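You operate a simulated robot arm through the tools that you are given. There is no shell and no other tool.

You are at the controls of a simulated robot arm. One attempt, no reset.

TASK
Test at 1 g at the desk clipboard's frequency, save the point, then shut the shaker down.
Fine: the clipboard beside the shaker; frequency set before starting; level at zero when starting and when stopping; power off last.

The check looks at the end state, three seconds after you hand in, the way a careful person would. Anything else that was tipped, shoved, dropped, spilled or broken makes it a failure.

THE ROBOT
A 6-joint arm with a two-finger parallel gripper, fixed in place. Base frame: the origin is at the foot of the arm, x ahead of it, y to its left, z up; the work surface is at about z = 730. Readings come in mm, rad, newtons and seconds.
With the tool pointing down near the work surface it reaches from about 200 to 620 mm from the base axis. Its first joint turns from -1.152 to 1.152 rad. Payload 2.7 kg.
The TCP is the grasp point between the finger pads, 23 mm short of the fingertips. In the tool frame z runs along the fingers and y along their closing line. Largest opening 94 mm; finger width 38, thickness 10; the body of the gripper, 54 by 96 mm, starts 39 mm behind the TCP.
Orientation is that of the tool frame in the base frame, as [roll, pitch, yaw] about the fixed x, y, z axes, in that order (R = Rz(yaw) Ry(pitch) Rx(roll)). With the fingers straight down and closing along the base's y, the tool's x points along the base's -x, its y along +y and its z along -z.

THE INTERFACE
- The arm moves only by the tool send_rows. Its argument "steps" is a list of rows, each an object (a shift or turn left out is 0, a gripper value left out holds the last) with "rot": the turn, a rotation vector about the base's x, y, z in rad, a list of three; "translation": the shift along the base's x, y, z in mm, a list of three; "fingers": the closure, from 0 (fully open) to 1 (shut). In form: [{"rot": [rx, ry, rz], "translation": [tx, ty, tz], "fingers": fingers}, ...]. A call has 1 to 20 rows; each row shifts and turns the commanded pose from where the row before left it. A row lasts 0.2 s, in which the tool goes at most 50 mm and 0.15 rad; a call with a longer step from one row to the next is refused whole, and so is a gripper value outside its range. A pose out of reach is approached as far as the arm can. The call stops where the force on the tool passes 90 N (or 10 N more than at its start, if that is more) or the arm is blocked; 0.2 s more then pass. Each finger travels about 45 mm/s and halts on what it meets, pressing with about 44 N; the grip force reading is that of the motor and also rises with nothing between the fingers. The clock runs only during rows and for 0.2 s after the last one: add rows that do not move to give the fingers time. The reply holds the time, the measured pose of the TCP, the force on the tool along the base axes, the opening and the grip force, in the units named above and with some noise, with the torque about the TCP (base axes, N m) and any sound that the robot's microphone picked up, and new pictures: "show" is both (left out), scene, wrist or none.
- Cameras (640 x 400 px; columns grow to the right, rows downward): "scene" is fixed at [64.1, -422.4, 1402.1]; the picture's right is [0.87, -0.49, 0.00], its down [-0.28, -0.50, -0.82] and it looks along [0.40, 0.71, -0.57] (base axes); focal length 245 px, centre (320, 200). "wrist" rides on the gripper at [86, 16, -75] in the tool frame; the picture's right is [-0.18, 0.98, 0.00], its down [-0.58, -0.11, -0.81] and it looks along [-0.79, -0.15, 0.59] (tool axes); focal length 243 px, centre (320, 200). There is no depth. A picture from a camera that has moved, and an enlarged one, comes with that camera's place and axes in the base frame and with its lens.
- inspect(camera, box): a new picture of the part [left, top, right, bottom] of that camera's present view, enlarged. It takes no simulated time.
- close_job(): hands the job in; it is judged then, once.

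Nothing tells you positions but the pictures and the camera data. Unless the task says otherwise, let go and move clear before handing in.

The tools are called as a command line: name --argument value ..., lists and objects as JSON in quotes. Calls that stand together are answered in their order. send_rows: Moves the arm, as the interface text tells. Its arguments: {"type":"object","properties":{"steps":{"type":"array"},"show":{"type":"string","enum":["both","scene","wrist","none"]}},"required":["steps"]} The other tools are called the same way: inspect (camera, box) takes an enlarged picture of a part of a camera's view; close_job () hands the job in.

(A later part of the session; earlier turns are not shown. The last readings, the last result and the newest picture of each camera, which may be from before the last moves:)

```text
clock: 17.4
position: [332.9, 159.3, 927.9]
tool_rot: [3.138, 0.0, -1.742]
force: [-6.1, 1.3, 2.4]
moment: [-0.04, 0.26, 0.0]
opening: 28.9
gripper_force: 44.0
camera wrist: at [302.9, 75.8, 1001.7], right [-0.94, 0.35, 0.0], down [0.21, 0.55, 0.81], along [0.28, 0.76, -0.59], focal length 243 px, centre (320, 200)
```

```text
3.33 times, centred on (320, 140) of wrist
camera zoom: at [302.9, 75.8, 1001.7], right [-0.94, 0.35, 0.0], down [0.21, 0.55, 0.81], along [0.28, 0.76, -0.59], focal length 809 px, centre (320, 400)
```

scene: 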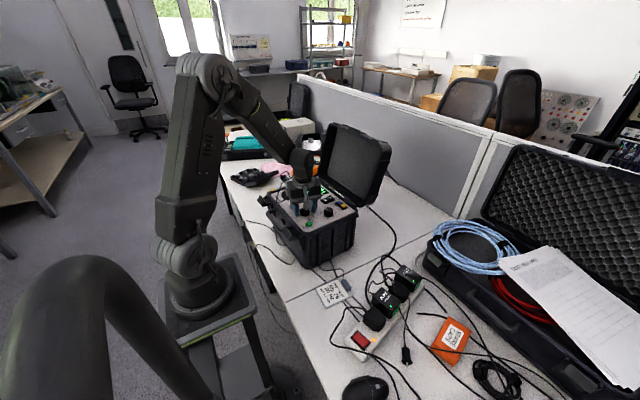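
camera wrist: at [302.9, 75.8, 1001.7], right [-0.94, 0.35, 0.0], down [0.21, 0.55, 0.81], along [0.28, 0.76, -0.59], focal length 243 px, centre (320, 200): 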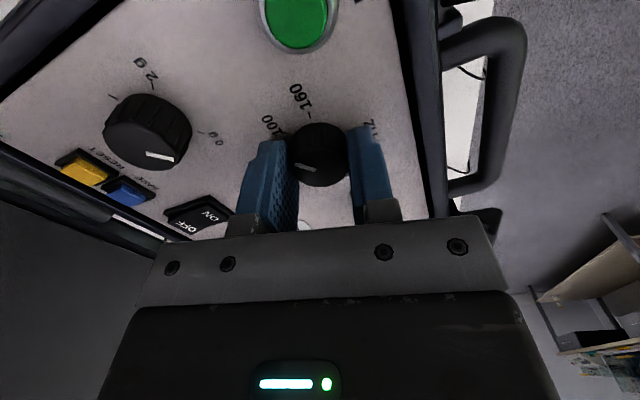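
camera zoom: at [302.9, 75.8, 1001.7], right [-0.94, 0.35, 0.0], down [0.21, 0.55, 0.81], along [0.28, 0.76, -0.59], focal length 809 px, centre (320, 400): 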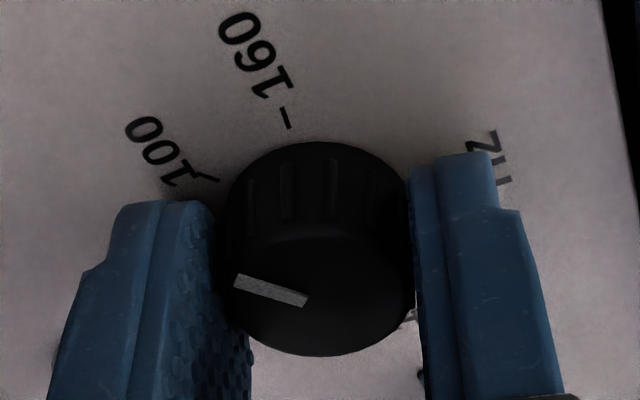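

The knob is gripped (28.9 mm, 44 N). I'll turn it counter-clockwise by 52° to step from 100 to 60 Hz.

send_rows --steps '[{"rot": [0, 0, 0.13]}, {"rot": [0, 0, 0.13]}, {"rot": [0, 0, 0.13]}, {"rot": [0, 0, 0.13]}, {"rot": [0, 0, 0.13]}, {"rot": [0, 0, 0.13]}, {"rot": [0, 0, 0.13]}, {}]'

inspect --camera "scene" --box '[270, 170, 350, 220]'

inspect --camera "wrist" --box '[224, 80, 416, 200]'

```text
clock: 19.2
position: [332.1, 157.2, 927.7]
tool_rot: [3.135, 0.001, -0.83]
force: [-18.6, -16.7, 35.1]
moment: [-0.95, 0.12, -0.02]
opening: 29.0
gripper_force: 44.2
camera wrist: at [379.5, 83.8, 1001.6], right [-0.85, -0.53, 0.01], down [-0.31, 0.51, 0.81], along [-0.43, 0.68, -0.59], focal length 243 px, centre (320, 200)
```

scene: 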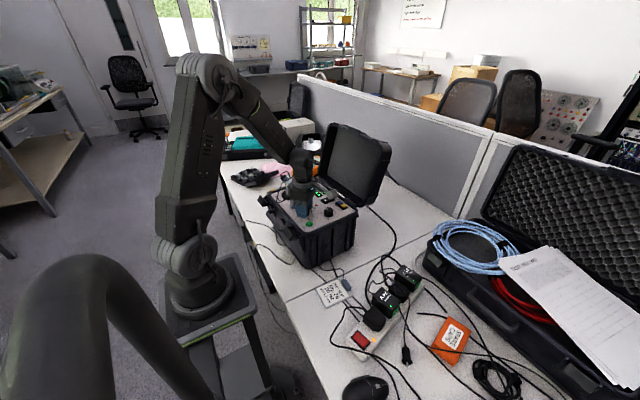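
wrist: 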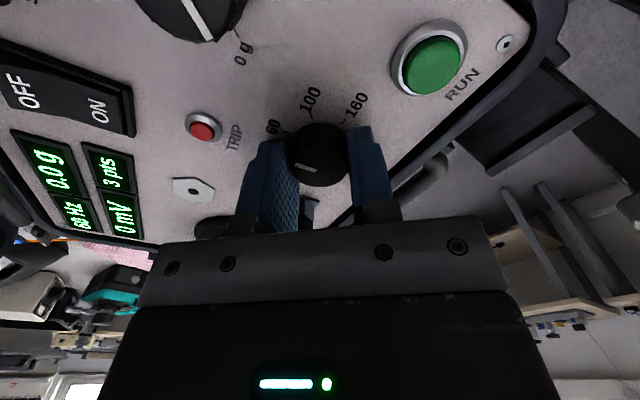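

```text
8.00 times, centred on (310, 195) of scene
camera zoom: at [63.2, -423.0, 1402.0], right [0.87, -0.49, 0.0], down [-0.28, -0.5, -0.82], along [0.4, 0.71, -0.57], focal length 1957 px, centre (400, 240)
```

zoom: 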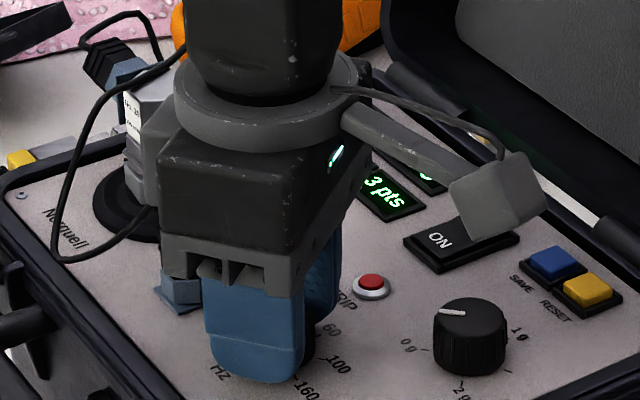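

```text
3.33 times, centred on (320, 140) of wrist
camera zoom: at [379.5, 83.8, 1001.6], right [-0.85, -0.53, 0.01], down [-0.31, 0.51, 0.81], along [-0.43, 0.68, -0.59], focal length 809 px, centre (320, 400)
```

zoom: 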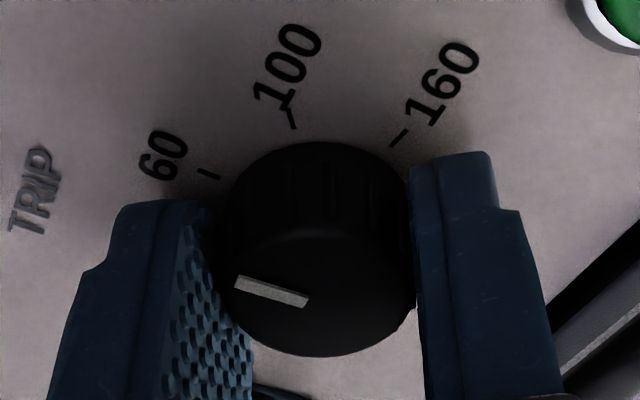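

The display now reads 60 Hz. There is some side load from the grip, so I'll open the fingers, check the load vanishes, and rotate back for the second step.

send_rows --steps '[{"fingers": 0.52}, {}, {}]' --show "wrist"

inspect --camera "wrist" --box '[224, 80, 416, 200]'

inspect --camera "scene" --box '[250, 160, 370, 235]'

```text
clock: 20.0
position: [333.5, 159.8, 927.8]
tool_rot: [3.138, 0.003, -0.832]
force: [0.5, -0.2, 0.6]
moment: [0.03, 0.02, -0.03]
opening: 45.4
gripper_force: 0.2
camera wrist: at [380.3, 84.8, 1000.7], right [-0.85, -0.53, 0.0], down [-0.31, 0.5, 0.81], along [-0.43, 0.69, -0.59], focal length 243 px, centre (320, 200)
```

wrist: 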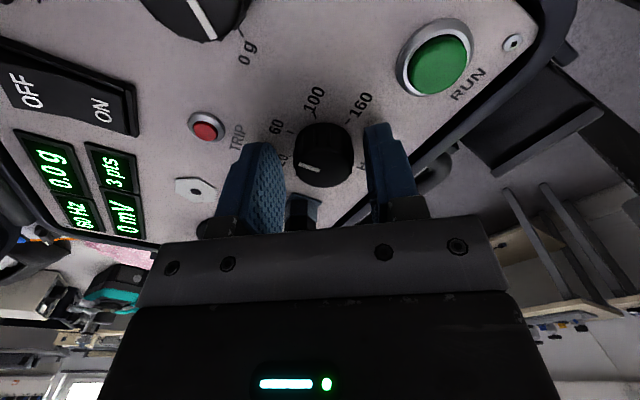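

```text
3.33 times, centred on (320, 140) of wrist
camera zoom: at [380.3, 84.8, 1000.7], right [-0.85, -0.53, 0.0], down [-0.31, 0.5, 0.81], along [-0.43, 0.69, -0.59], focal length 809 px, centre (320, 400)
```

zoom: 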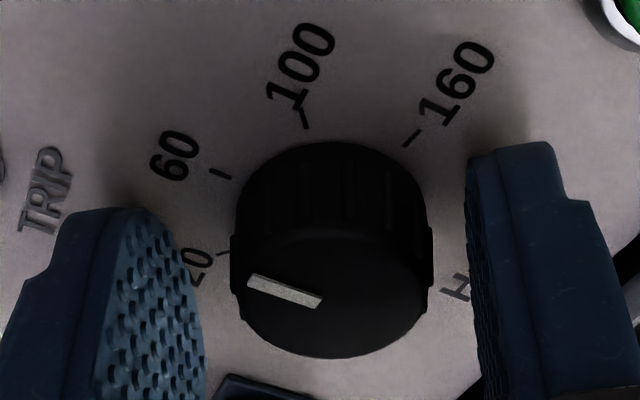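

```text
5.33 times, centred on (310, 198) of scene
camera zoom: at [64.1, -422.4, 1402.1], right [0.87, -0.49, 0.0], down [-0.28, -0.5, -0.82], along [0.4, 0.71, -0.57], focal length 1304 px, centre (373, 213)
```

zoom: 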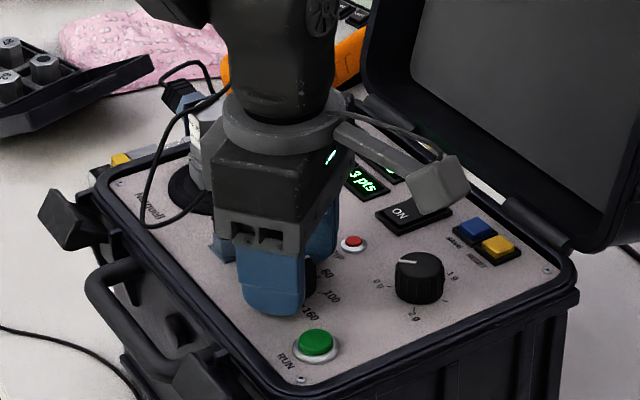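

Load is gone; the deflection tells me the true knob centre is about 1 mm lower in x and 3 mm lower in y. I'll recentre, rotate back, and regrip.

send_rows --steps '[{"translation": [-1.0, -2.6, 0], "rot": [0, 0, -0.13]}, {"rot": [0, 0, -0.13]}, {"rot": [0, 0, -0.13]}, {"rot": [0, 0, -0.13]}, {"rot": [0, 0, -0.13]}, {"rot": [0, 0, -0.13]}, {"rot": [0, 0, -0.13]}, {}, {"fingers": 0.75}, {}, {}]' --show "wrist"

```text
clock: 22.4
position: [333.4, 157.1, 928.2]
tool_rot: [3.141, 0.0, -1.742]
force: [-5.1, 3.0, 0.8]
moment: [0.06, 0.18, 0.03]
opening: 29.1
gripper_force: 43.6
camera wrist: at [302.6, 74.3, 1001.2], right [-0.94, 0.35, 0.0], down [0.21, 0.55, 0.81], along [0.28, 0.76, -0.59], focal length 243 px, centre (320, 200)
```

wrist: 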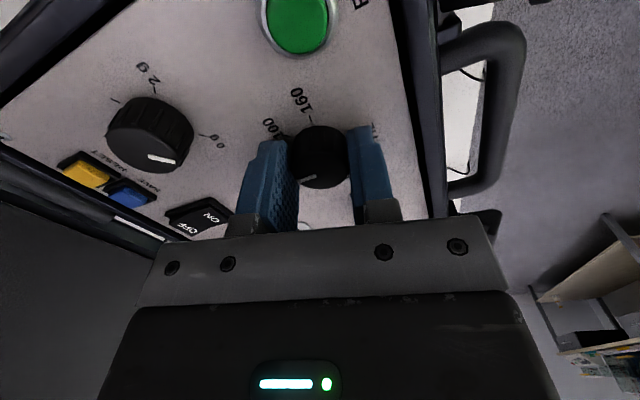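

Regripped with low side load; the pointer is at 60. I'll turn another 52° to reach 20 Hz.

send_rows --steps '[{"rot": [0, 0, 0.13]}, {"rot": [0, 0, 0.13]}, {"rot": [0, 0, 0.13]}, {"rot": [0, 0, 0.13]}, {"rot": [0, 0, 0.13]}, {"rot": [0, 0, 0.13]}, {"rot": [0, 0, 0.13]}, {}]' --show "wrist"

inspect --camera "wrist" --box '[0, 110, 160, 250]'

inspect --camera "wrist" --box '[224, 80, 416, 200]'

```text
clock: 24.2
position: [333.6, 156.8, 927.4]
tool_rot: [3.138, 0.002, -0.829]
force: [-10.6, 9.4, -0.3]
moment: [0.57, 0.71, -0.05]
opening: 28.8
gripper_force: 43.5
camera wrist: at [380.2, 82.3, 1001.3], right [-0.85, -0.53, 0.0], down [-0.31, 0.5, 0.81], along [-0.43, 0.68, -0.59], focal length 243 px, centre (320, 200)
```

wrist: 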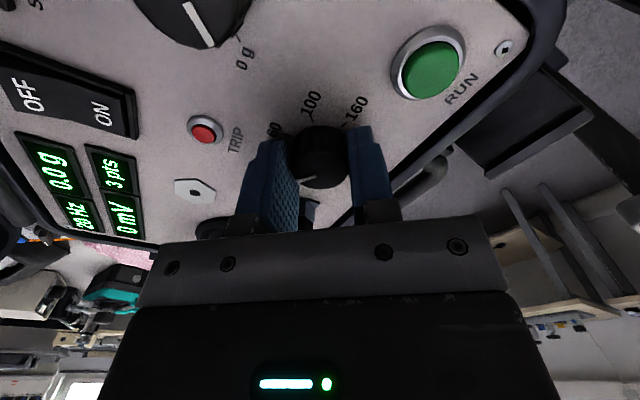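

```text
2.86 times, centred on (80, 180) of wrist
camera zoom: at [380.2, 82.3, 1001.3], right [-0.85, -0.53, 0.0], down [-0.31, 0.5, 0.81], along [-0.43, 0.68, -0.59], focal length 693 px, centre (1006, 257)
```

zoom: 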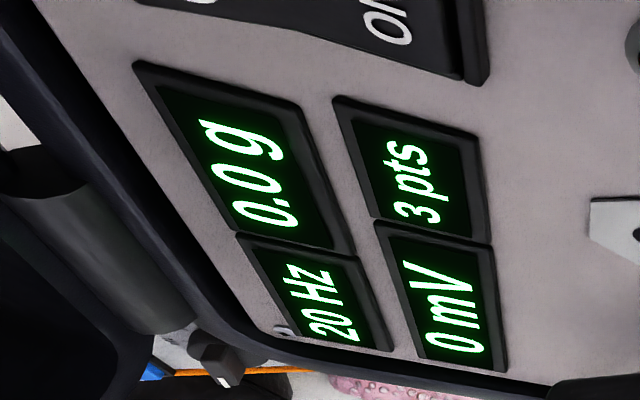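

```text
3.33 times, centred on (320, 140) of wrist
camera zoom: at [380.2, 82.3, 1001.3], right [-0.85, -0.53, 0.0], down [-0.31, 0.5, 0.81], along [-0.43, 0.68, -0.59], focal length 809 px, centre (320, 400)
```

zoom: 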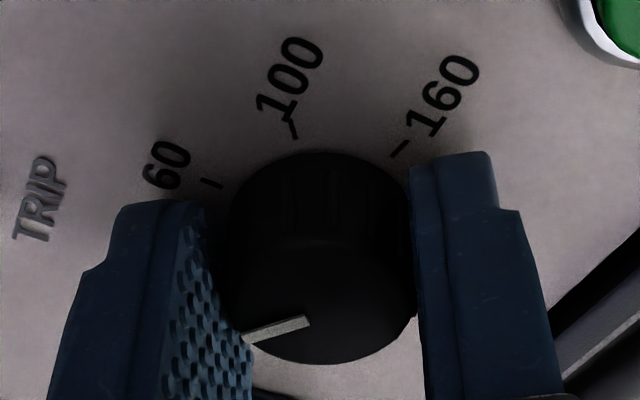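

The display shows 20 Hz. I'll release, lift clear and check that the knob pointer truly sits on the 20 mark.

send_rows --steps '[{"fingers": 0.5}, {}, {}, {"translation": [0, 0, 15]}, {"translation": [0, 0, 35]}, {"translation": [0, 0, 40]}, {"translation": [0, 0, 40]}, {}, {}]'

inspect --camera "wrist" --box '[256, 0, 384, 80]'

inspect --camera "scene" --box '[280, 180, 360, 230]'

```text
clock: 26.2
position: [333.6, 156.3, 1060.2]
tool_rot: [3.14, 0.002, -0.83]
force: [0.2, 0.5, -0.2]
moment: [0.03, 0.01, -0.03]
opening: 47.2
gripper_force: 0.1
camera wrist: at [379.5, 80.8, 1133.5], right [-0.85, -0.53, 0.0], down [-0.31, 0.5, 0.81], along [-0.43, 0.69, -0.59], focal length 243 px, centre (320, 200)
```

scene: 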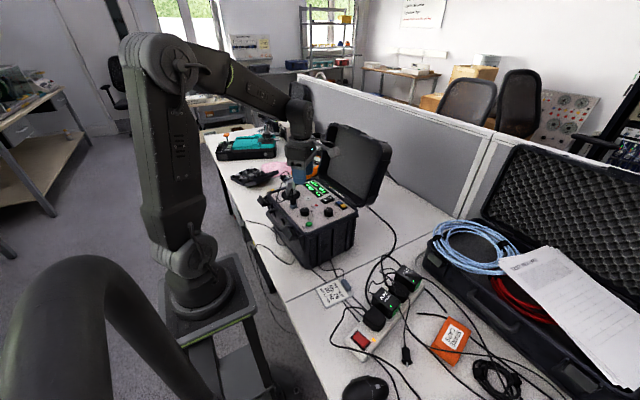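
wrist: 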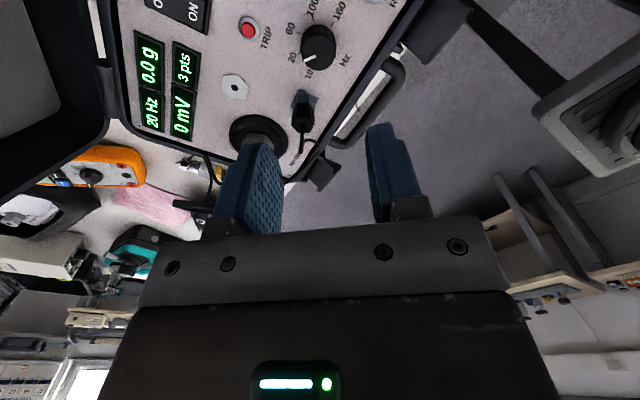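

```text
5.00 times, centred on (320, 40) of wrist
camera zoom: at [379.5, 80.8, 1133.5], right [-0.85, -0.53, 0.0], down [-0.31, 0.5, 0.81], along [-0.43, 0.69, -0.59], focal length 1213 px, centre (320, 1000)
```

zoom: 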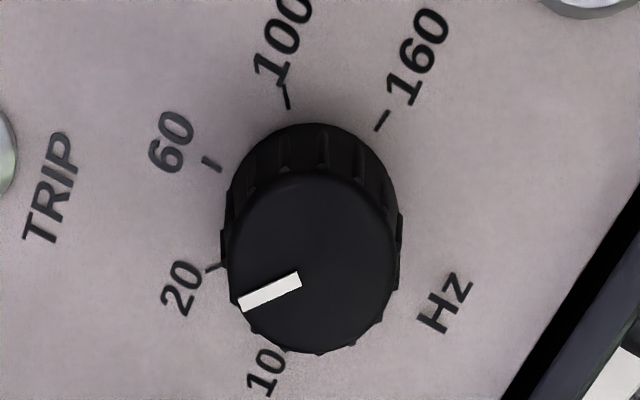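

```text
8.00 times, centred on (320, 205) of scene
camera zoom: at [64.1, -422.4, 1402.1], right [0.87, -0.49, 0.0], down [-0.28, -0.5, -0.82], along [0.4, 0.71, -0.57], focal length 1957 px, centre (320, 160)
```

zoom: 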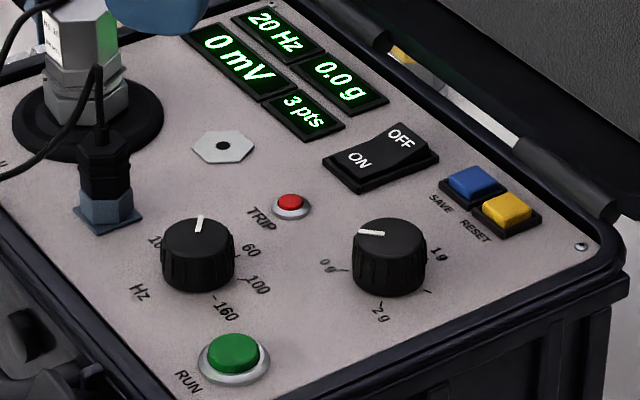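

Display reads 20 Hz and the pointer lines up with the 20 tick; level is at 0.0 g. Next is RUN at about (318,98.5): I'll shut the fingers, move above it and check.

send_rows --steps '[{"translation": [-3, -11.6, 0], "rot": [0, 0, -0.122], "fingers": 1}, {"translation": [-3, -11.6, 0], "rot": [0, 0, -0.122]}, {"translation": [-3, -11.6, 0], "rot": [0, 0, -0.122]}, {"translation": [-3, -11.5, 0], "rot": [0, 0, -0.122]}, {"translation": [-3, -11.5, 0], "rot": [0, 0, -0.122]}, {}, {"translation": [0, 0, -40]}, {"translation": [0, 0, -40]}, {"translation": [0, 0, -25]}, {}, {}]'

inspect --camera "wrist" --box '[224, 60, 416, 180]'

inspect --camera "scene" --box '[270, 185, 350, 235]'

```text
clock: 28.6
position: [319.3, 99.6, 952.6]
tool_rot: [3.139, 0.002, -1.441]
force: [-0.3, -0.7, -0.1]
moment: [0.0, 0.0, -0.01]
opening: 0.0
gripper_force: 42.7
camera wrist: at [313.4, 11.2, 1028.0], right [-1.0, 0.06, 0.0], down [0.04, 0.59, 0.81], along [0.04, 0.81, -0.59], focal length 243 px, centre (320, 200)
```

scene: 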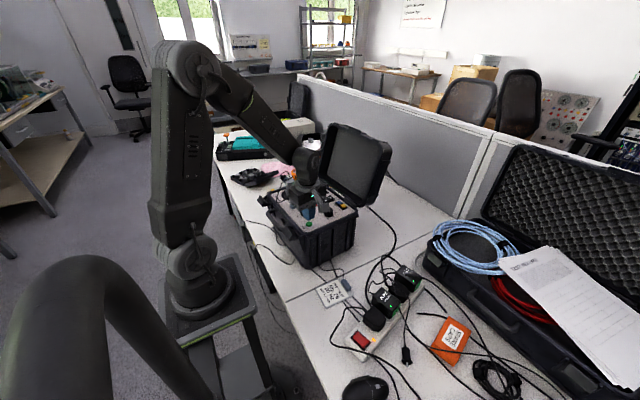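
wrist: 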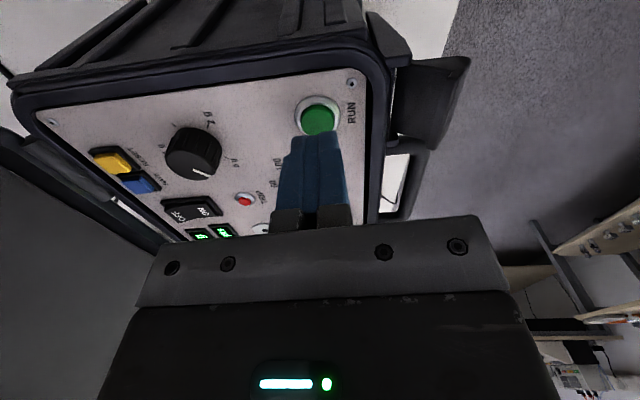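

```text
3.33 times, centred on (320, 120) of wrist
camera zoom: at [313.4, 11.2, 1028.0], right [-1.0, 0.06, 0.0], down [0.04, 0.59, 0.81], along [0.04, 0.81, -0.59], focal length 809 px, centre (320, 467)
```

zoom: 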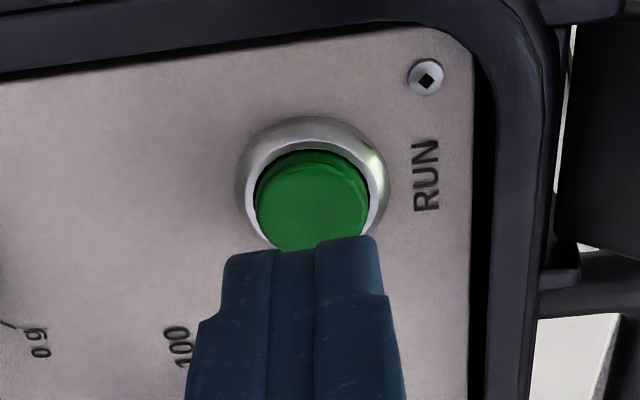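

```text
8.00 times, centred on (310, 210) of scene
camera zoom: at [64.1, -422.4, 1402.1], right [0.87, -0.49, 0.0], down [-0.28, -0.5, -0.82], along [0.4, 0.71, -0.57], focal length 1957 px, centre (400, 120)
```

zoom: 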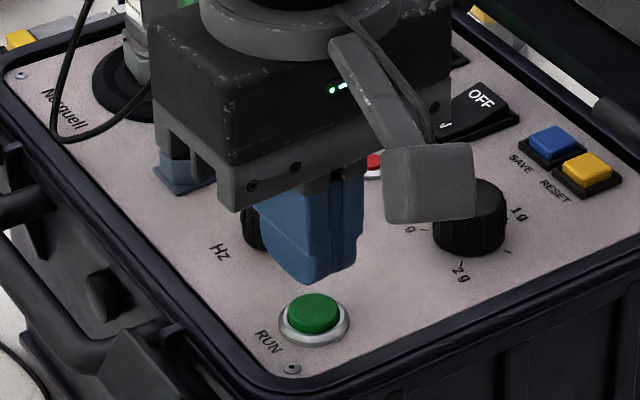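

The closed tips are lined up over RUN. I'll descend slowly and press.

send_rows --steps '[{"translation": [-0.5, -1.5, -8]}, {"translation": [0, 0, -7]}, {"translation": [0, 0, -3]}, {"translation": [0, 0, -1.5]}, {"translation": [0, 0, -1.5]}, {}]' --show "none"

```text
clock: 30.0
position: [317.5, 97.8, 933.8]
tool_rot: [3.139, 0.002, -1.442]
force: [-0.1, 0.8, -0.5]
moment: [0.0, 0.02, 0.03]
opening: 0.0
gripper_force: 42.3
```

No contact yet at tip z≈910. Continuing in small steps.

send_rows --steps '[{"translation": [0, 0, -1.5]}, {"translation": [0, 0, -1]}, {}]' --show "none"

```text
clock: 30.8
position: [318.5, 99.3, 930.5]
tool_rot: [3.141, 0.002, -1.443]
force: [-1.6, 1.2, 4.2]
moment: [0.02, 0.04, 0.01]
opening: 0.0
gripper_force: 42.5
heard: click
```

A click was heard on RUN with light force. I'll lift off and check the displays.

send_rows --steps '[{"translation": [0, 0, 6]}, {"translation": [0, 0, 30]}, {"translation": [0, 0, 40]}, {"translation": [0, 0, 40]}, {}]'

inspect --camera "scene" --box '[280, 175, 360, 225]'

inspect --camera "wrist" --box '[224, 0, 416, 120]'

```text
clock: 32.0
position: [316.0, 99.3, 1045.1]
tool_rot: [3.14, 0.001, -1.442]
force: [0.0, -0.1, 0.1]
moment: [0.02, 0.02, -0.04]
opening: 0.2
gripper_force: 42.6
camera wrist: at [311.2, 10.4, 1118.5], right [-1.0, 0.06, 0.0], down [0.04, 0.59, 0.81], along [0.04, 0.81, -0.59], focal length 243 px, centre (320, 200)
```

scene: 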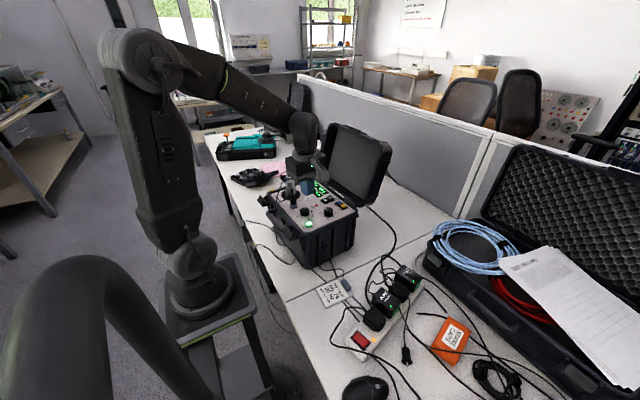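
wrist: 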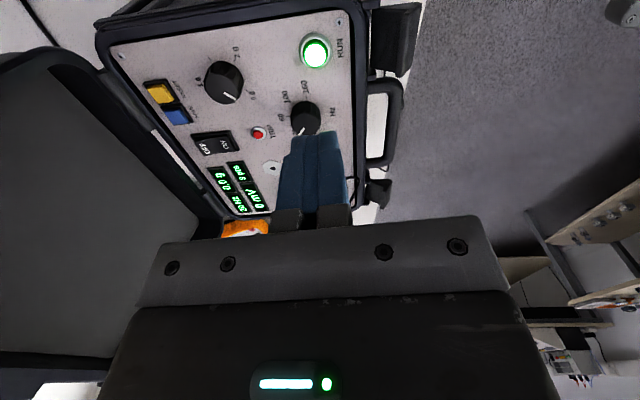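

```text
8.00 times, centred on (320, 200) of scene
camera zoom: at [64.1, -422.4, 1402.1], right [0.87, -0.49, 0.0], down [-0.28, -0.5, -0.82], along [0.4, 0.71, -0.57], focal length 1957 px, centre (320, 200)
```

zoom: 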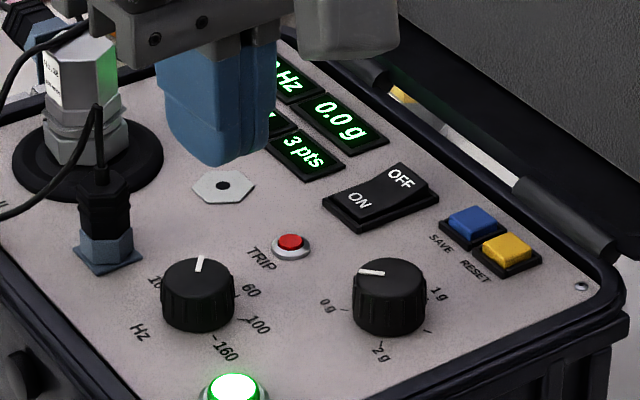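

```text
3.33 times, centred on (320, 60) of wrist
camera zoom: at [311.2, 10.4, 1118.5], right [-1.0, 0.06, 0.0], down [0.04, 0.59, 0.81], along [0.04, 0.81, -0.59], focal length 809 px, centre (320, 667)
```

zoom: 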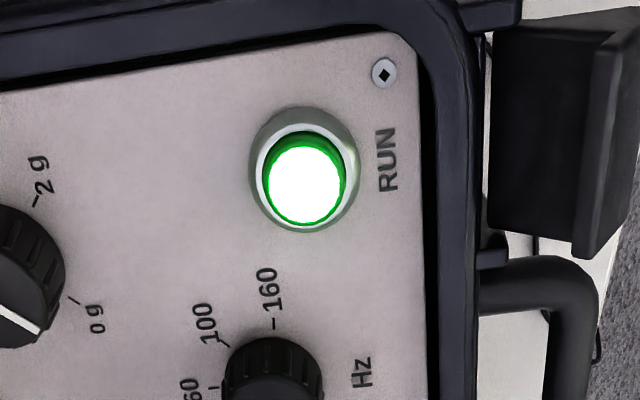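

RUN is lit and the panel shows 0.0 g, 3 pts. Next I'll go above the level knob at about (400,117), fingers partly open.

send_rows --steps '[{"translation": [20.6, 4.55, 0], "fingers": 0.5}, {"translation": [20.6, 4.55, 0]}, {"translation": [20.6, 4.55, 0]}, {"translation": [20.6, 4.55, 0]}, {}, {}, {}]'

inspect --camera "wrist" --box '[256, 0, 384, 80]'

inspect --camera "scene" --box '[300, 180, 364, 220]'

```text
clock: 33.6
position: [398.9, 114.7, 1045.1]
tool_rot: [3.138, 0.002, -1.443]
force: [-0.5, 0.2, 0.5]
moment: [-0.01, -0.01, -0.01]
opening: 46.9
gripper_force: 0.1
camera wrist: at [393.7, 27.3, 1118.5], right [-1.0, 0.06, 0.0], down [0.03, 0.59, 0.81], along [0.04, 0.81, -0.59], focal length 243 px, centre (320, 200)
```

scene: 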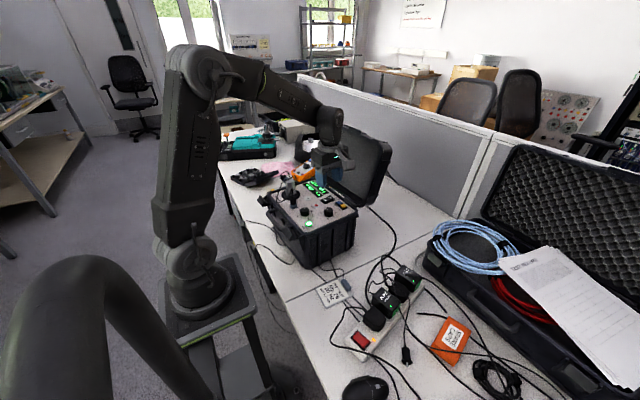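
wrist: 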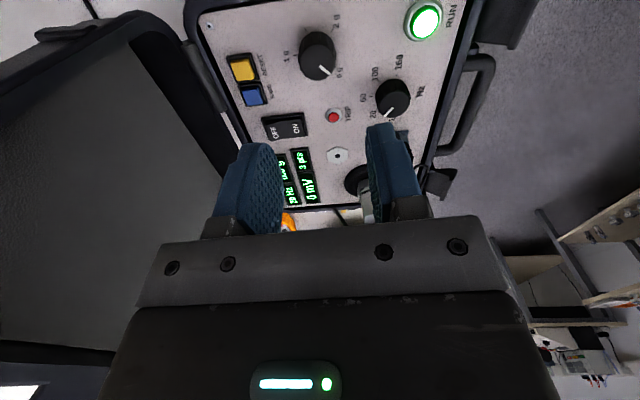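

```text
5.00 times, centred on (320, 40) of wrist
camera zoom: at [393.7, 27.3, 1118.5], right [-1.0, 0.06, 0.0], down [0.03, 0.59, 0.81], along [0.04, 0.81, -0.59], focal length 1213 px, centre (320, 1000)
```

zoom: 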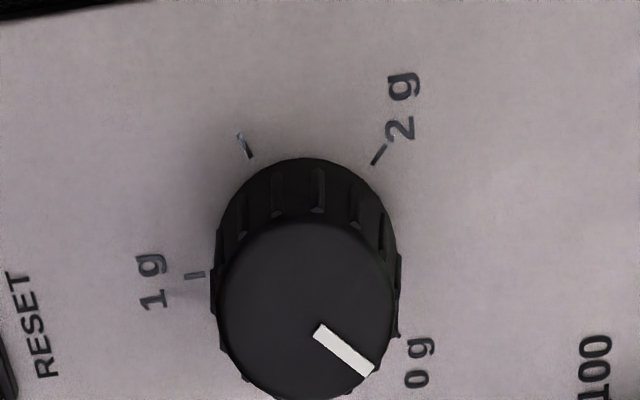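

```text
10.00 times, centred on (332, 200) of scene
camera zoom: at [64.1, -422.4, 1402.1], right [0.87, -0.49, 0.0], down [-0.28, -0.5, -0.82], along [0.4, 0.71, -0.57], focal length 2446 px, centre (200, 200)
```

zoom: 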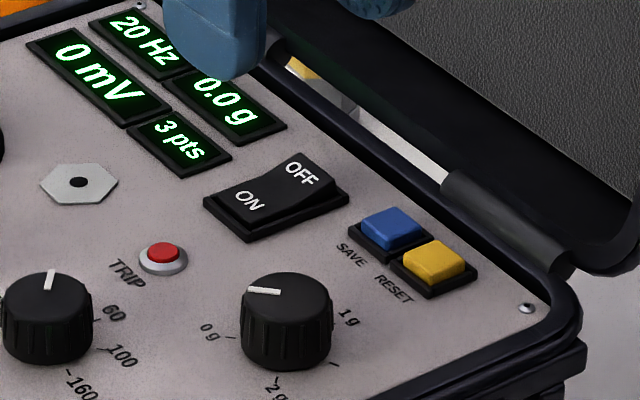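

The knob is within about 2 mm of the tool axis. I'll correct slightly, descend around it and grip.

send_rows --steps '[{"translation": [1.6, 1.0, -30]}, {"translation": [0, 0, -35]}, {"translation": [0, 0, -30]}, {"translation": [0, 0, -12]}, {"translation": [0, 0, -9]}, {}, {}]'

inspect --camera "wrist" --box '[224, 70, 416, 190]'

inspect --camera "scene" --box '[290, 175, 370, 225]'

```text
clock: 35.2
position: [402.2, 117.1, 928.3]
tool_rot: [3.14, 0.0, -1.44]
force: [1.1, 0.4, -0.9]
moment: [0.0, -0.03, -0.01]
opening: 47.0
gripper_force: 0.0
camera wrist: at [397.9, 28.6, 1002.2], right [-1.0, 0.06, 0.0], down [0.04, 0.59, 0.81], along [0.04, 0.81, -0.59], focal length 243 px, centre (320, 200)
```

scene: 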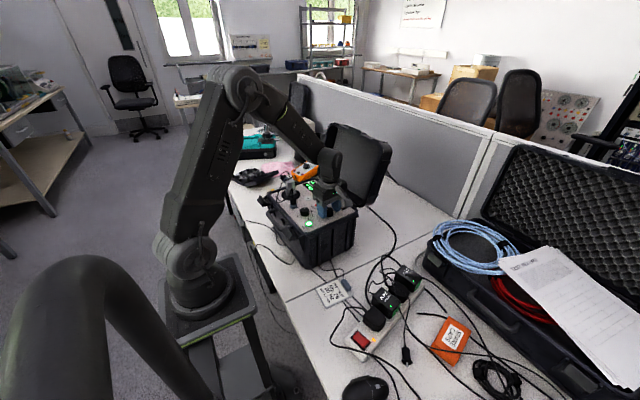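
wrist: 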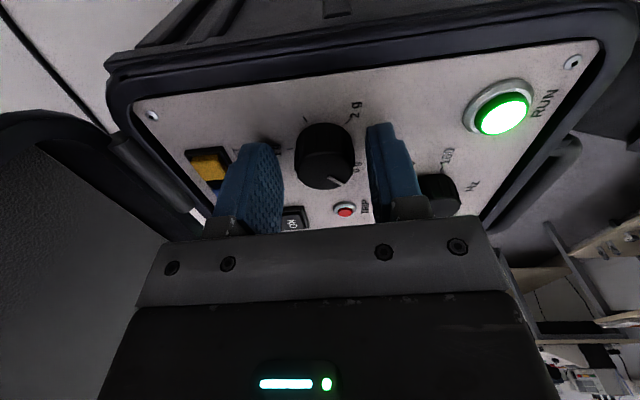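

```text
3.33 times, centred on (320, 130) of wrist
camera zoom: at [397.9, 28.6, 1002.2], right [-1.0, 0.06, 0.0], down [0.04, 0.59, 0.81], along [0.04, 0.81, -0.59], focal length 809 px, centre (320, 433)
```

zoom: 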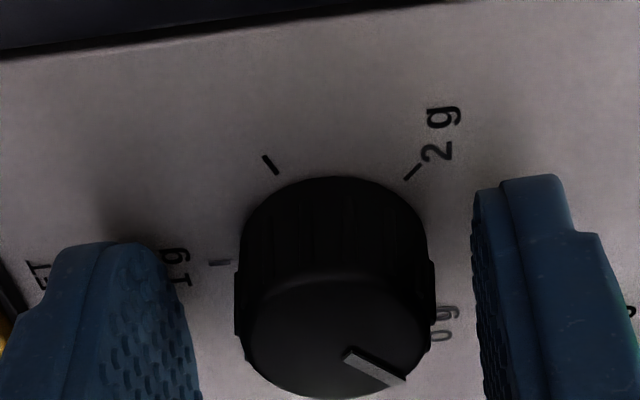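

```text
8.00 times, centred on (330, 200) of scene
camera zoom: at [64.1, -422.4, 1402.1], right [0.87, -0.49, 0.0], down [-0.28, -0.5, -0.82], along [0.4, 0.71, -0.57], focal length 1957 px, centre (240, 200)
```

zoom: 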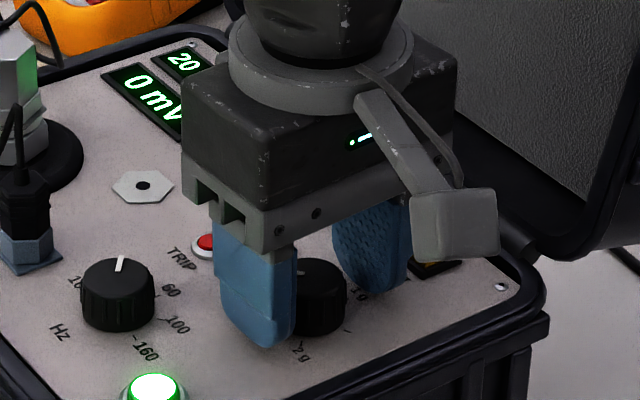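

The knob is a couple of mm off in x; I'll shift (-1.9, -1.0), then close on it.

send_rows --steps '[{"translation": [-1.9, -1.0, 0]}, {}, {"fingers": 0.75}, {}, {}]' --show "none"

```text
clock: 36.4
position: [399.3, 117.8, 928.8]
tool_rot: [-3.141, 0.002, -1.441]
force: [0.0, 0.0, -0.2]
moment: [0.02, 0.03, 0.03]
opening: 29.0
gripper_force: 44.4
```

Gripped with no side load. I'll turn clockwise about 67° and read the display.

send_rows --steps '[{"rot": [0, 0, -0.131]}, {"rot": [0, 0, -0.131]}, {"rot": [0, 0, -0.131]}, {"rot": [0, 0, -0.131]}, {"rot": [0, 0, -0.131]}, {"rot": [0, 0, -0.131]}, {"rot": [0, 0, -0.131]}, {"rot": [0, 0, -0.131]}, {"rot": [0, 0, -0.131]}, {}]'

inspect --camera "wrist" --box '[400, 80, 640, 230]'

inspect --camera "scene" --box '[290, 175, 370, 225]'

inspect --camera "wrist" --box '[224, 70, 416, 190]'

```text
clock: 38.6
position: [399.7, 115.4, 929.1]
tool_rot: [3.139, 0.002, -2.625]
force: [1.4, 4.3, 6.4]
moment: [-0.6, 1.06, 0.02]
opening: 29.1
gripper_force: 43.7
camera wrist: at [316.8, 87.1, 1003.2], right [-0.33, 0.94, 0.0], down [0.56, 0.19, 0.81], along [0.76, 0.27, -0.59], focal length 243 px, centre (320, 200)
```

scene: 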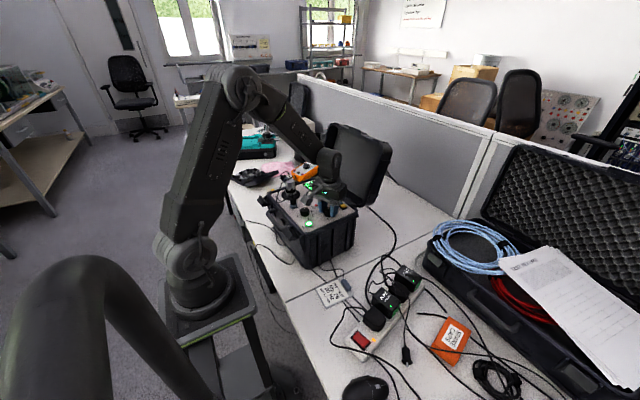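
wrist: 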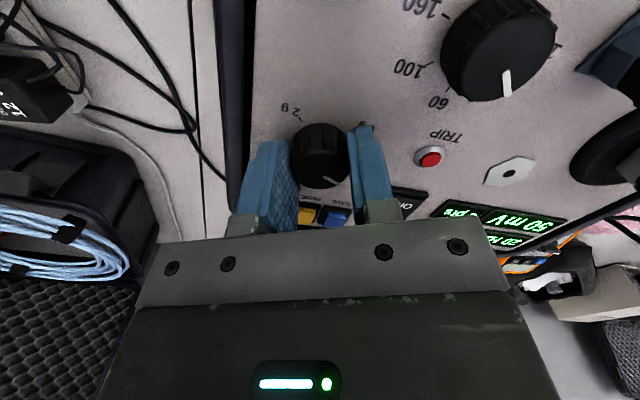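

```text
2.67 times, centred on (520, 155) of wrist
camera zoom: at [316.8, 87.1, 1003.2], right [-0.33, 0.94, 0.0], down [0.56, 0.19, 0.81], along [0.76, 0.27, -0.59], focal length 647 px, centre (-213, 320)
```

zoom: 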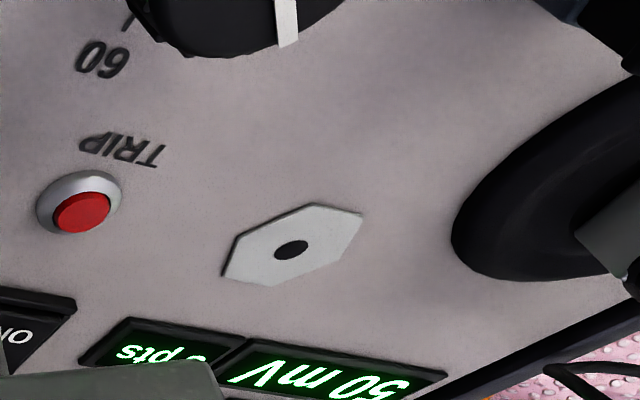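

```text
8.00 times, centred on (330, 200) of scene
camera zoom: at [64.1, -422.3, 1402.2], right [0.87, -0.49, 0.0], down [-0.28, -0.5, -0.82], along [0.4, 0.71, -0.57], focal length 1957 px, centre (240, 200)
```

zoom: 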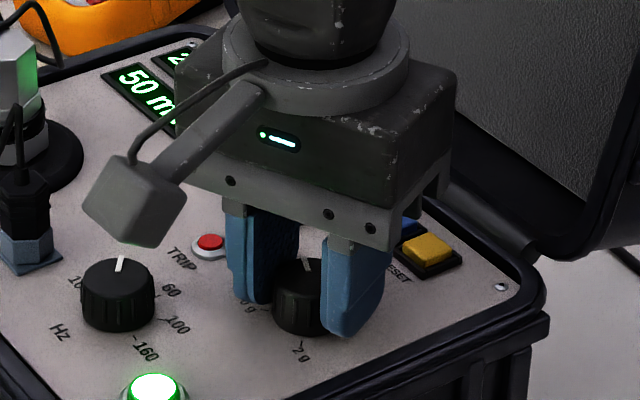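

```text
3.33 times, centred on (320, 130) of wrist
camera zoom: at [316.8, 87.1, 1003.2], right [-0.33, 0.94, 0.0], down [0.56, 0.19, 0.81], along [0.76, 0.27, -0.59], focal length 809 px, centre (320, 433)
```

zoom: 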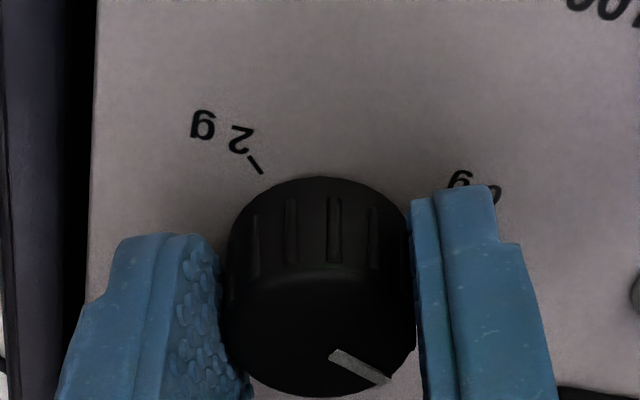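

The mV display shows 50 mV (about 0.5 g), no trip. I'll keep turning another 67° to bring it to 1 g.

send_rows --steps '[{"rot": [0, 0, -0.131]}, {"rot": [0, 0, -0.131]}, {"rot": [0, 0, -0.131]}, {"rot": [0, 0, -0.131]}, {"rot": [0, 0, -0.131]}, {"rot": [0, 0, -0.131]}, {"rot": [0, 0, -0.131]}, {"rot": [0, 0, -0.131]}, {"rot": [0, 0, -0.131]}, {}, {}]'

inspect --camera "scene" --box '[290, 175, 370, 225]'

inspect --camera "wrist" --box '[224, 70, 416, 190]'

```text
clock: 41.0
position: [399.4, 116.4, 929.6]
tool_rot: [3.138, 0.002, 2.482]
force: [-4.0, 27.2, 9.7]
moment: [0.74, 0.08, 0.02]
opening: 28.8
gripper_force: 43.8
camera wrist: at [341.3, 182.1, 1003.1], right [0.75, 0.66, 0.0], down [0.39, -0.44, 0.81], along [0.54, -0.6, -0.59], focal length 243 px, centre (320, 200)
```

scene: 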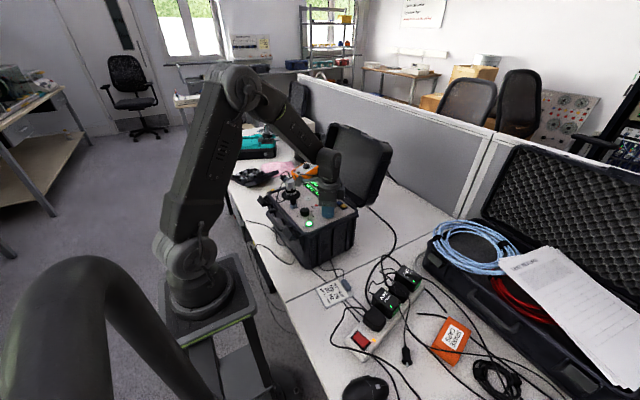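
wrist: 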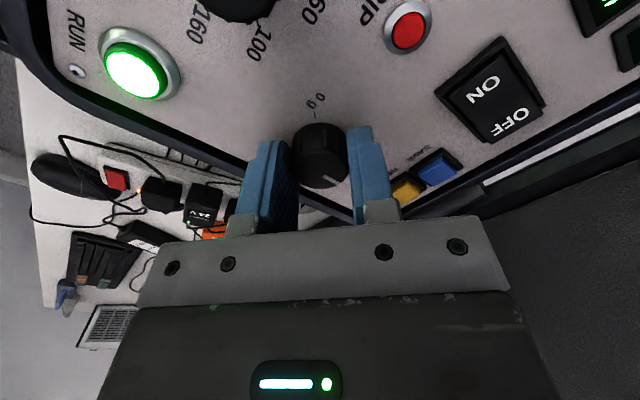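

```text
8.00 times, centred on (330, 200) of scene
camera zoom: at [63.9, -421.8, 1402.4], right [0.87, -0.49, 0.0], down [-0.28, -0.5, -0.82], along [0.4, 0.71, -0.57], focal length 1957 px, centre (240, 200)
```

zoom: 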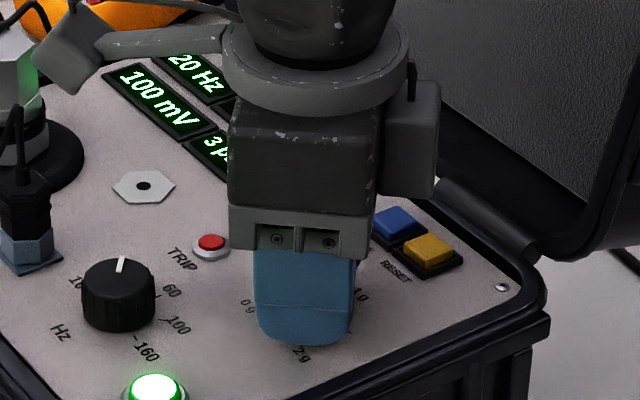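

```text
3.33 times, centred on (320, 130) of wrist
camera zoom: at [341.3, 182.1, 1003.1], right [0.75, 0.66, 0.0], down [0.39, -0.44, 0.81], along [0.54, -0.6, -0.59], focal length 809 px, centre (320, 433)
```

zoom: 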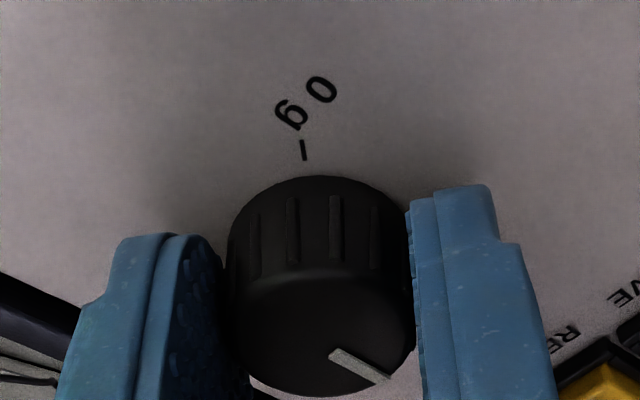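

The mV display shows 100 mV at 20 Hz, which matches 1 g. I'll release the knob gently, lift, and read the g display.

send_rows --steps '[{"fingers": 0.5}, {}, {}, {"translation": [0, 0, 15]}, {"translation": [0, 0, 35]}, {"translation": [0, 0, 40]}, {"translation": [0, 0, 30]}, {}, {}]'

inspect --camera "scene" --box '[290, 175, 370, 225]'

inspect --camera "wrist" --box '[256, 0, 448, 120]'

```text
clock: 43.0
position: [401.4, 114.8, 1051.7]
tool_rot: [3.14, 0.002, 2.483]
force: [0.0, -0.4, 0.1]
moment: [-0.01, -0.02, 0.01]
opening: 46.6
gripper_force: 0.1
camera wrist: at [342.0, 181.1, 1124.1], right [0.75, 0.66, 0.0], down [0.39, -0.44, 0.81], along [0.54, -0.6, -0.59], focal length 243 px, centre (320, 200)
```

scene: 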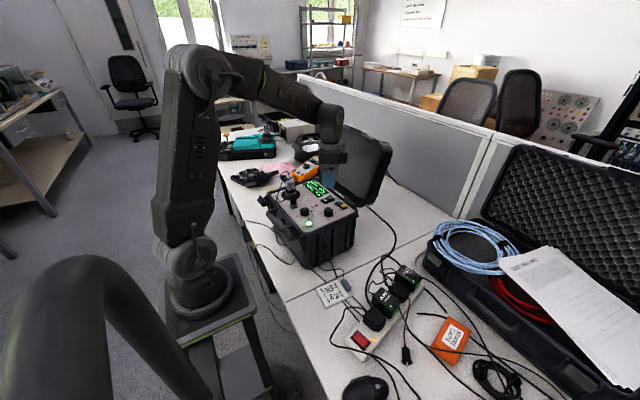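
wrist: 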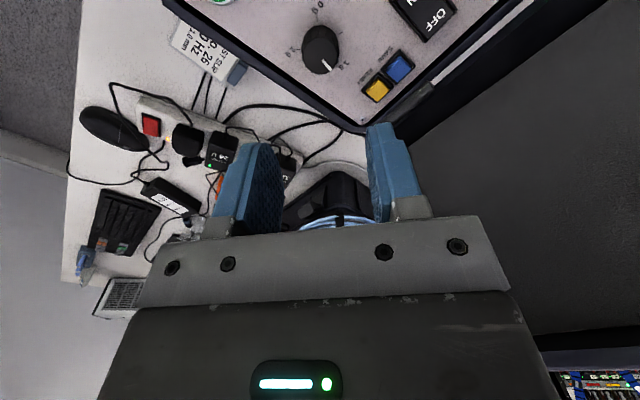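

```text
8.00 times, centred on (330, 200) of scene
camera zoom: at [64.1, -422.4, 1402.1], right [0.87, -0.49, 0.0], down [-0.28, -0.5, -0.82], along [0.4, 0.71, -0.57], focal length 1957 px, centre (240, 200)
```

zoom: 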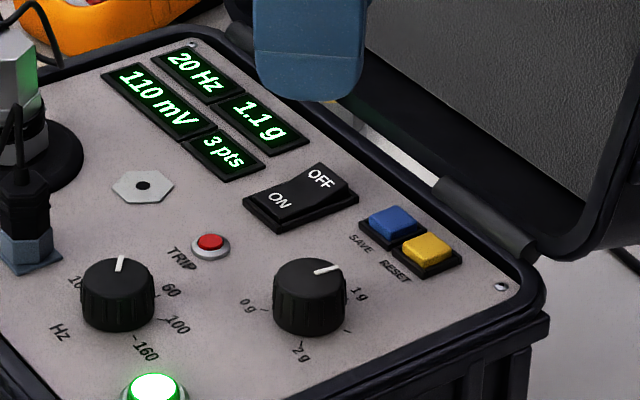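

```text
3.33 times, centred on (352, 60) of wrist
camera zoom: at [342.0, 181.1, 1124.1], right [0.75, 0.66, 0.0], down [0.39, -0.44, 0.81], along [0.54, -0.6, -0.59], focal length 809 px, centre (213, 667)
```

zoom: 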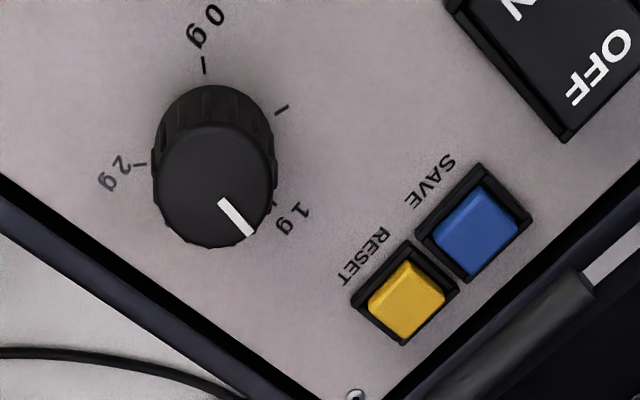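

After release the display reads 1.1 g / 110 mV, so the knob crept as the fingers sprang open. I'll go back down, regrip, null the side load, and trim back to 1.0 g.

send_rows --steps '[{"translation": [0, 0, -35]}, {"translation": [0, 0, -40]}, {"translation": [0, 0, -30]}, {"translation": [0, 0, -12]}, {"translation": [0, 0, -4]}, {}, {}]' --show "wrist"

inspect --camera "wrist" --box '[224, 70, 416, 190]'

send_rows --steps '[{}]' --show "none"

send_rows --steps '[{}]' --show "none"

```text
clock: 44.6
position: [401.1, 114.6, 927.7]
tool_rot: [3.14, 0.001, 2.482]
force: [-0.5, -0.2, 0.2]
moment: [0.0, 0.01, 0.02]
opening: 47.1
gripper_force: 0.0
camera wrist: at [342.7, 180.9, 1001.7], right [0.75, 0.66, 0.0], down [0.39, -0.44, 0.81], along [0.54, -0.6, -0.59], focal length 243 px, centre (320, 200)
```

wrist: 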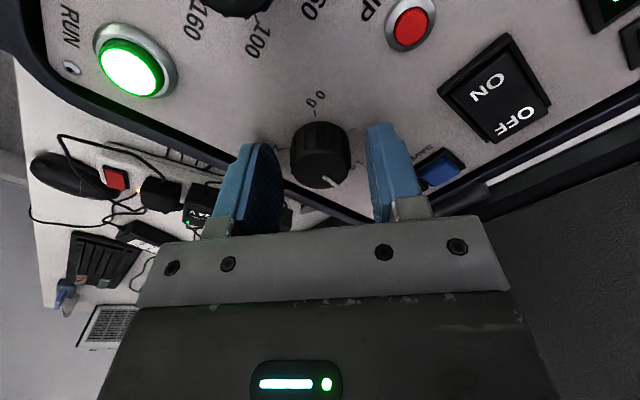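

```text
3.33 times, centred on (320, 130) of wrist
camera zoom: at [342.7, 180.9, 1001.7], right [0.75, 0.66, 0.0], down [0.39, -0.44, 0.81], along [0.54, -0.6, -0.59], focal length 809 px, centre (320, 433)
```

zoom: 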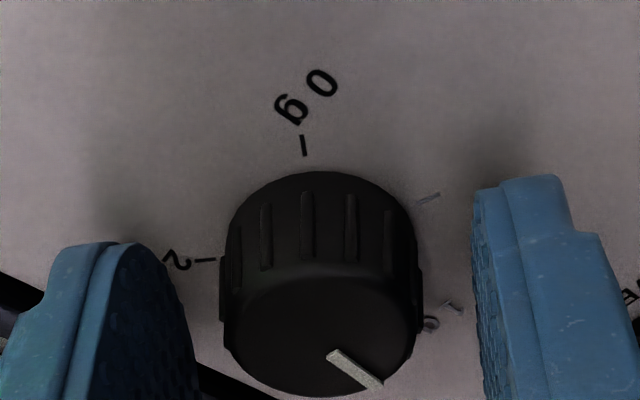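

```text
clock: 45.0
position: [402.3, 115.2, 928.4]
tool_rot: [3.139, 0.004, 2.483]
force: [-0.7, 0.2, 0.2]
moment: [-0.02, 0.01, 0.03]
opening: 46.9
gripper_force: 0.1
```

```text
clock: 45.4
position: [401.7, 116.1, 927.4]
tool_rot: [3.14, 0.001, 2.481]
force: [0.0, 0.1, -0.5]
moment: [-0.02, 0.0, 0.01]
opening: 46.9
gripper_force: 0.0
```

The tool is centred along the closing line; I'll shift about 1.5 mm to put the axis on the knob centre, and grip.

send_rows --steps '[{"translation": [-1.2, 1.0, 0]}, {}, {"fingers": 0.75}, {}, {}]' --show "none"

inspect --camera "scene" --box '[290, 175, 370, 225]'

```text
clock: 46.6
position: [399.6, 117.7, 928.4]
tool_rot: [3.136, 0.004, 2.483]
force: [2.8, 4.8, 0.1]
moment: [0.02, -0.26, -0.02]
opening: 29.3
gripper_force: 44.3
```

```text
8.00 times, centred on (330, 200) of scene
camera zoom: at [64.2, -422.3, 1402.2], right [0.87, -0.49, 0.0], down [-0.28, -0.5, -0.82], along [0.4, 0.71, -0.57], focal length 1957 px, centre (240, 200)
```

zoom: 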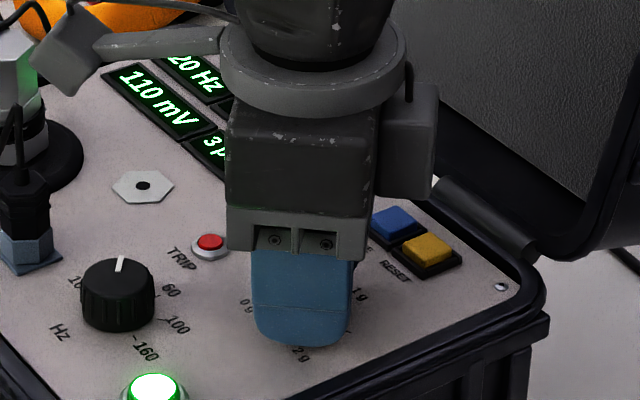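

Low side load now and the display shows 110 mV. I'll turn back counter-clockwise slightly and read.

send_rows --steps '[{"rot": [0, 0, 0.06]}, {"rot": [0, 0, 0.06]}, {}]' --show "none"

inspect --camera "scene" --box '[290, 175, 370, 225]'

```text
clock: 47.4
position: [400.1, 117.1, 928.8]
tool_rot: [3.138, 0.004, 2.606]
force: [11.6, 4.6, 0.1]
moment: [0.68, 0.49, 0.01]
opening: 28.9
gripper_force: 44.1
```

```text
8.00 times, centred on (330, 200) of scene
camera zoom: at [64.5, -422.3, 1402.2], right [0.87, -0.49, 0.0], down [-0.28, -0.5, -0.82], along [0.4, 0.71, -0.57], focal length 1957 px, centre (240, 200)
```

zoom: 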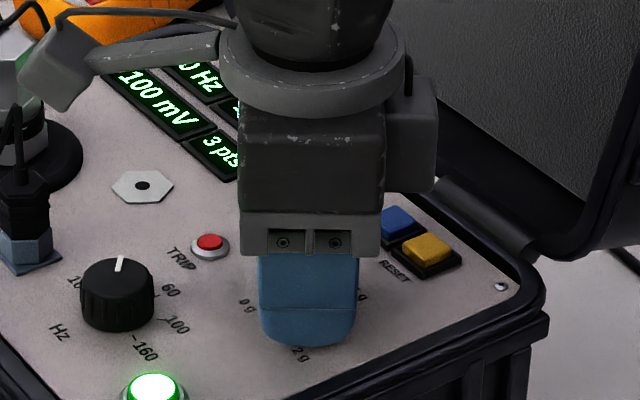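

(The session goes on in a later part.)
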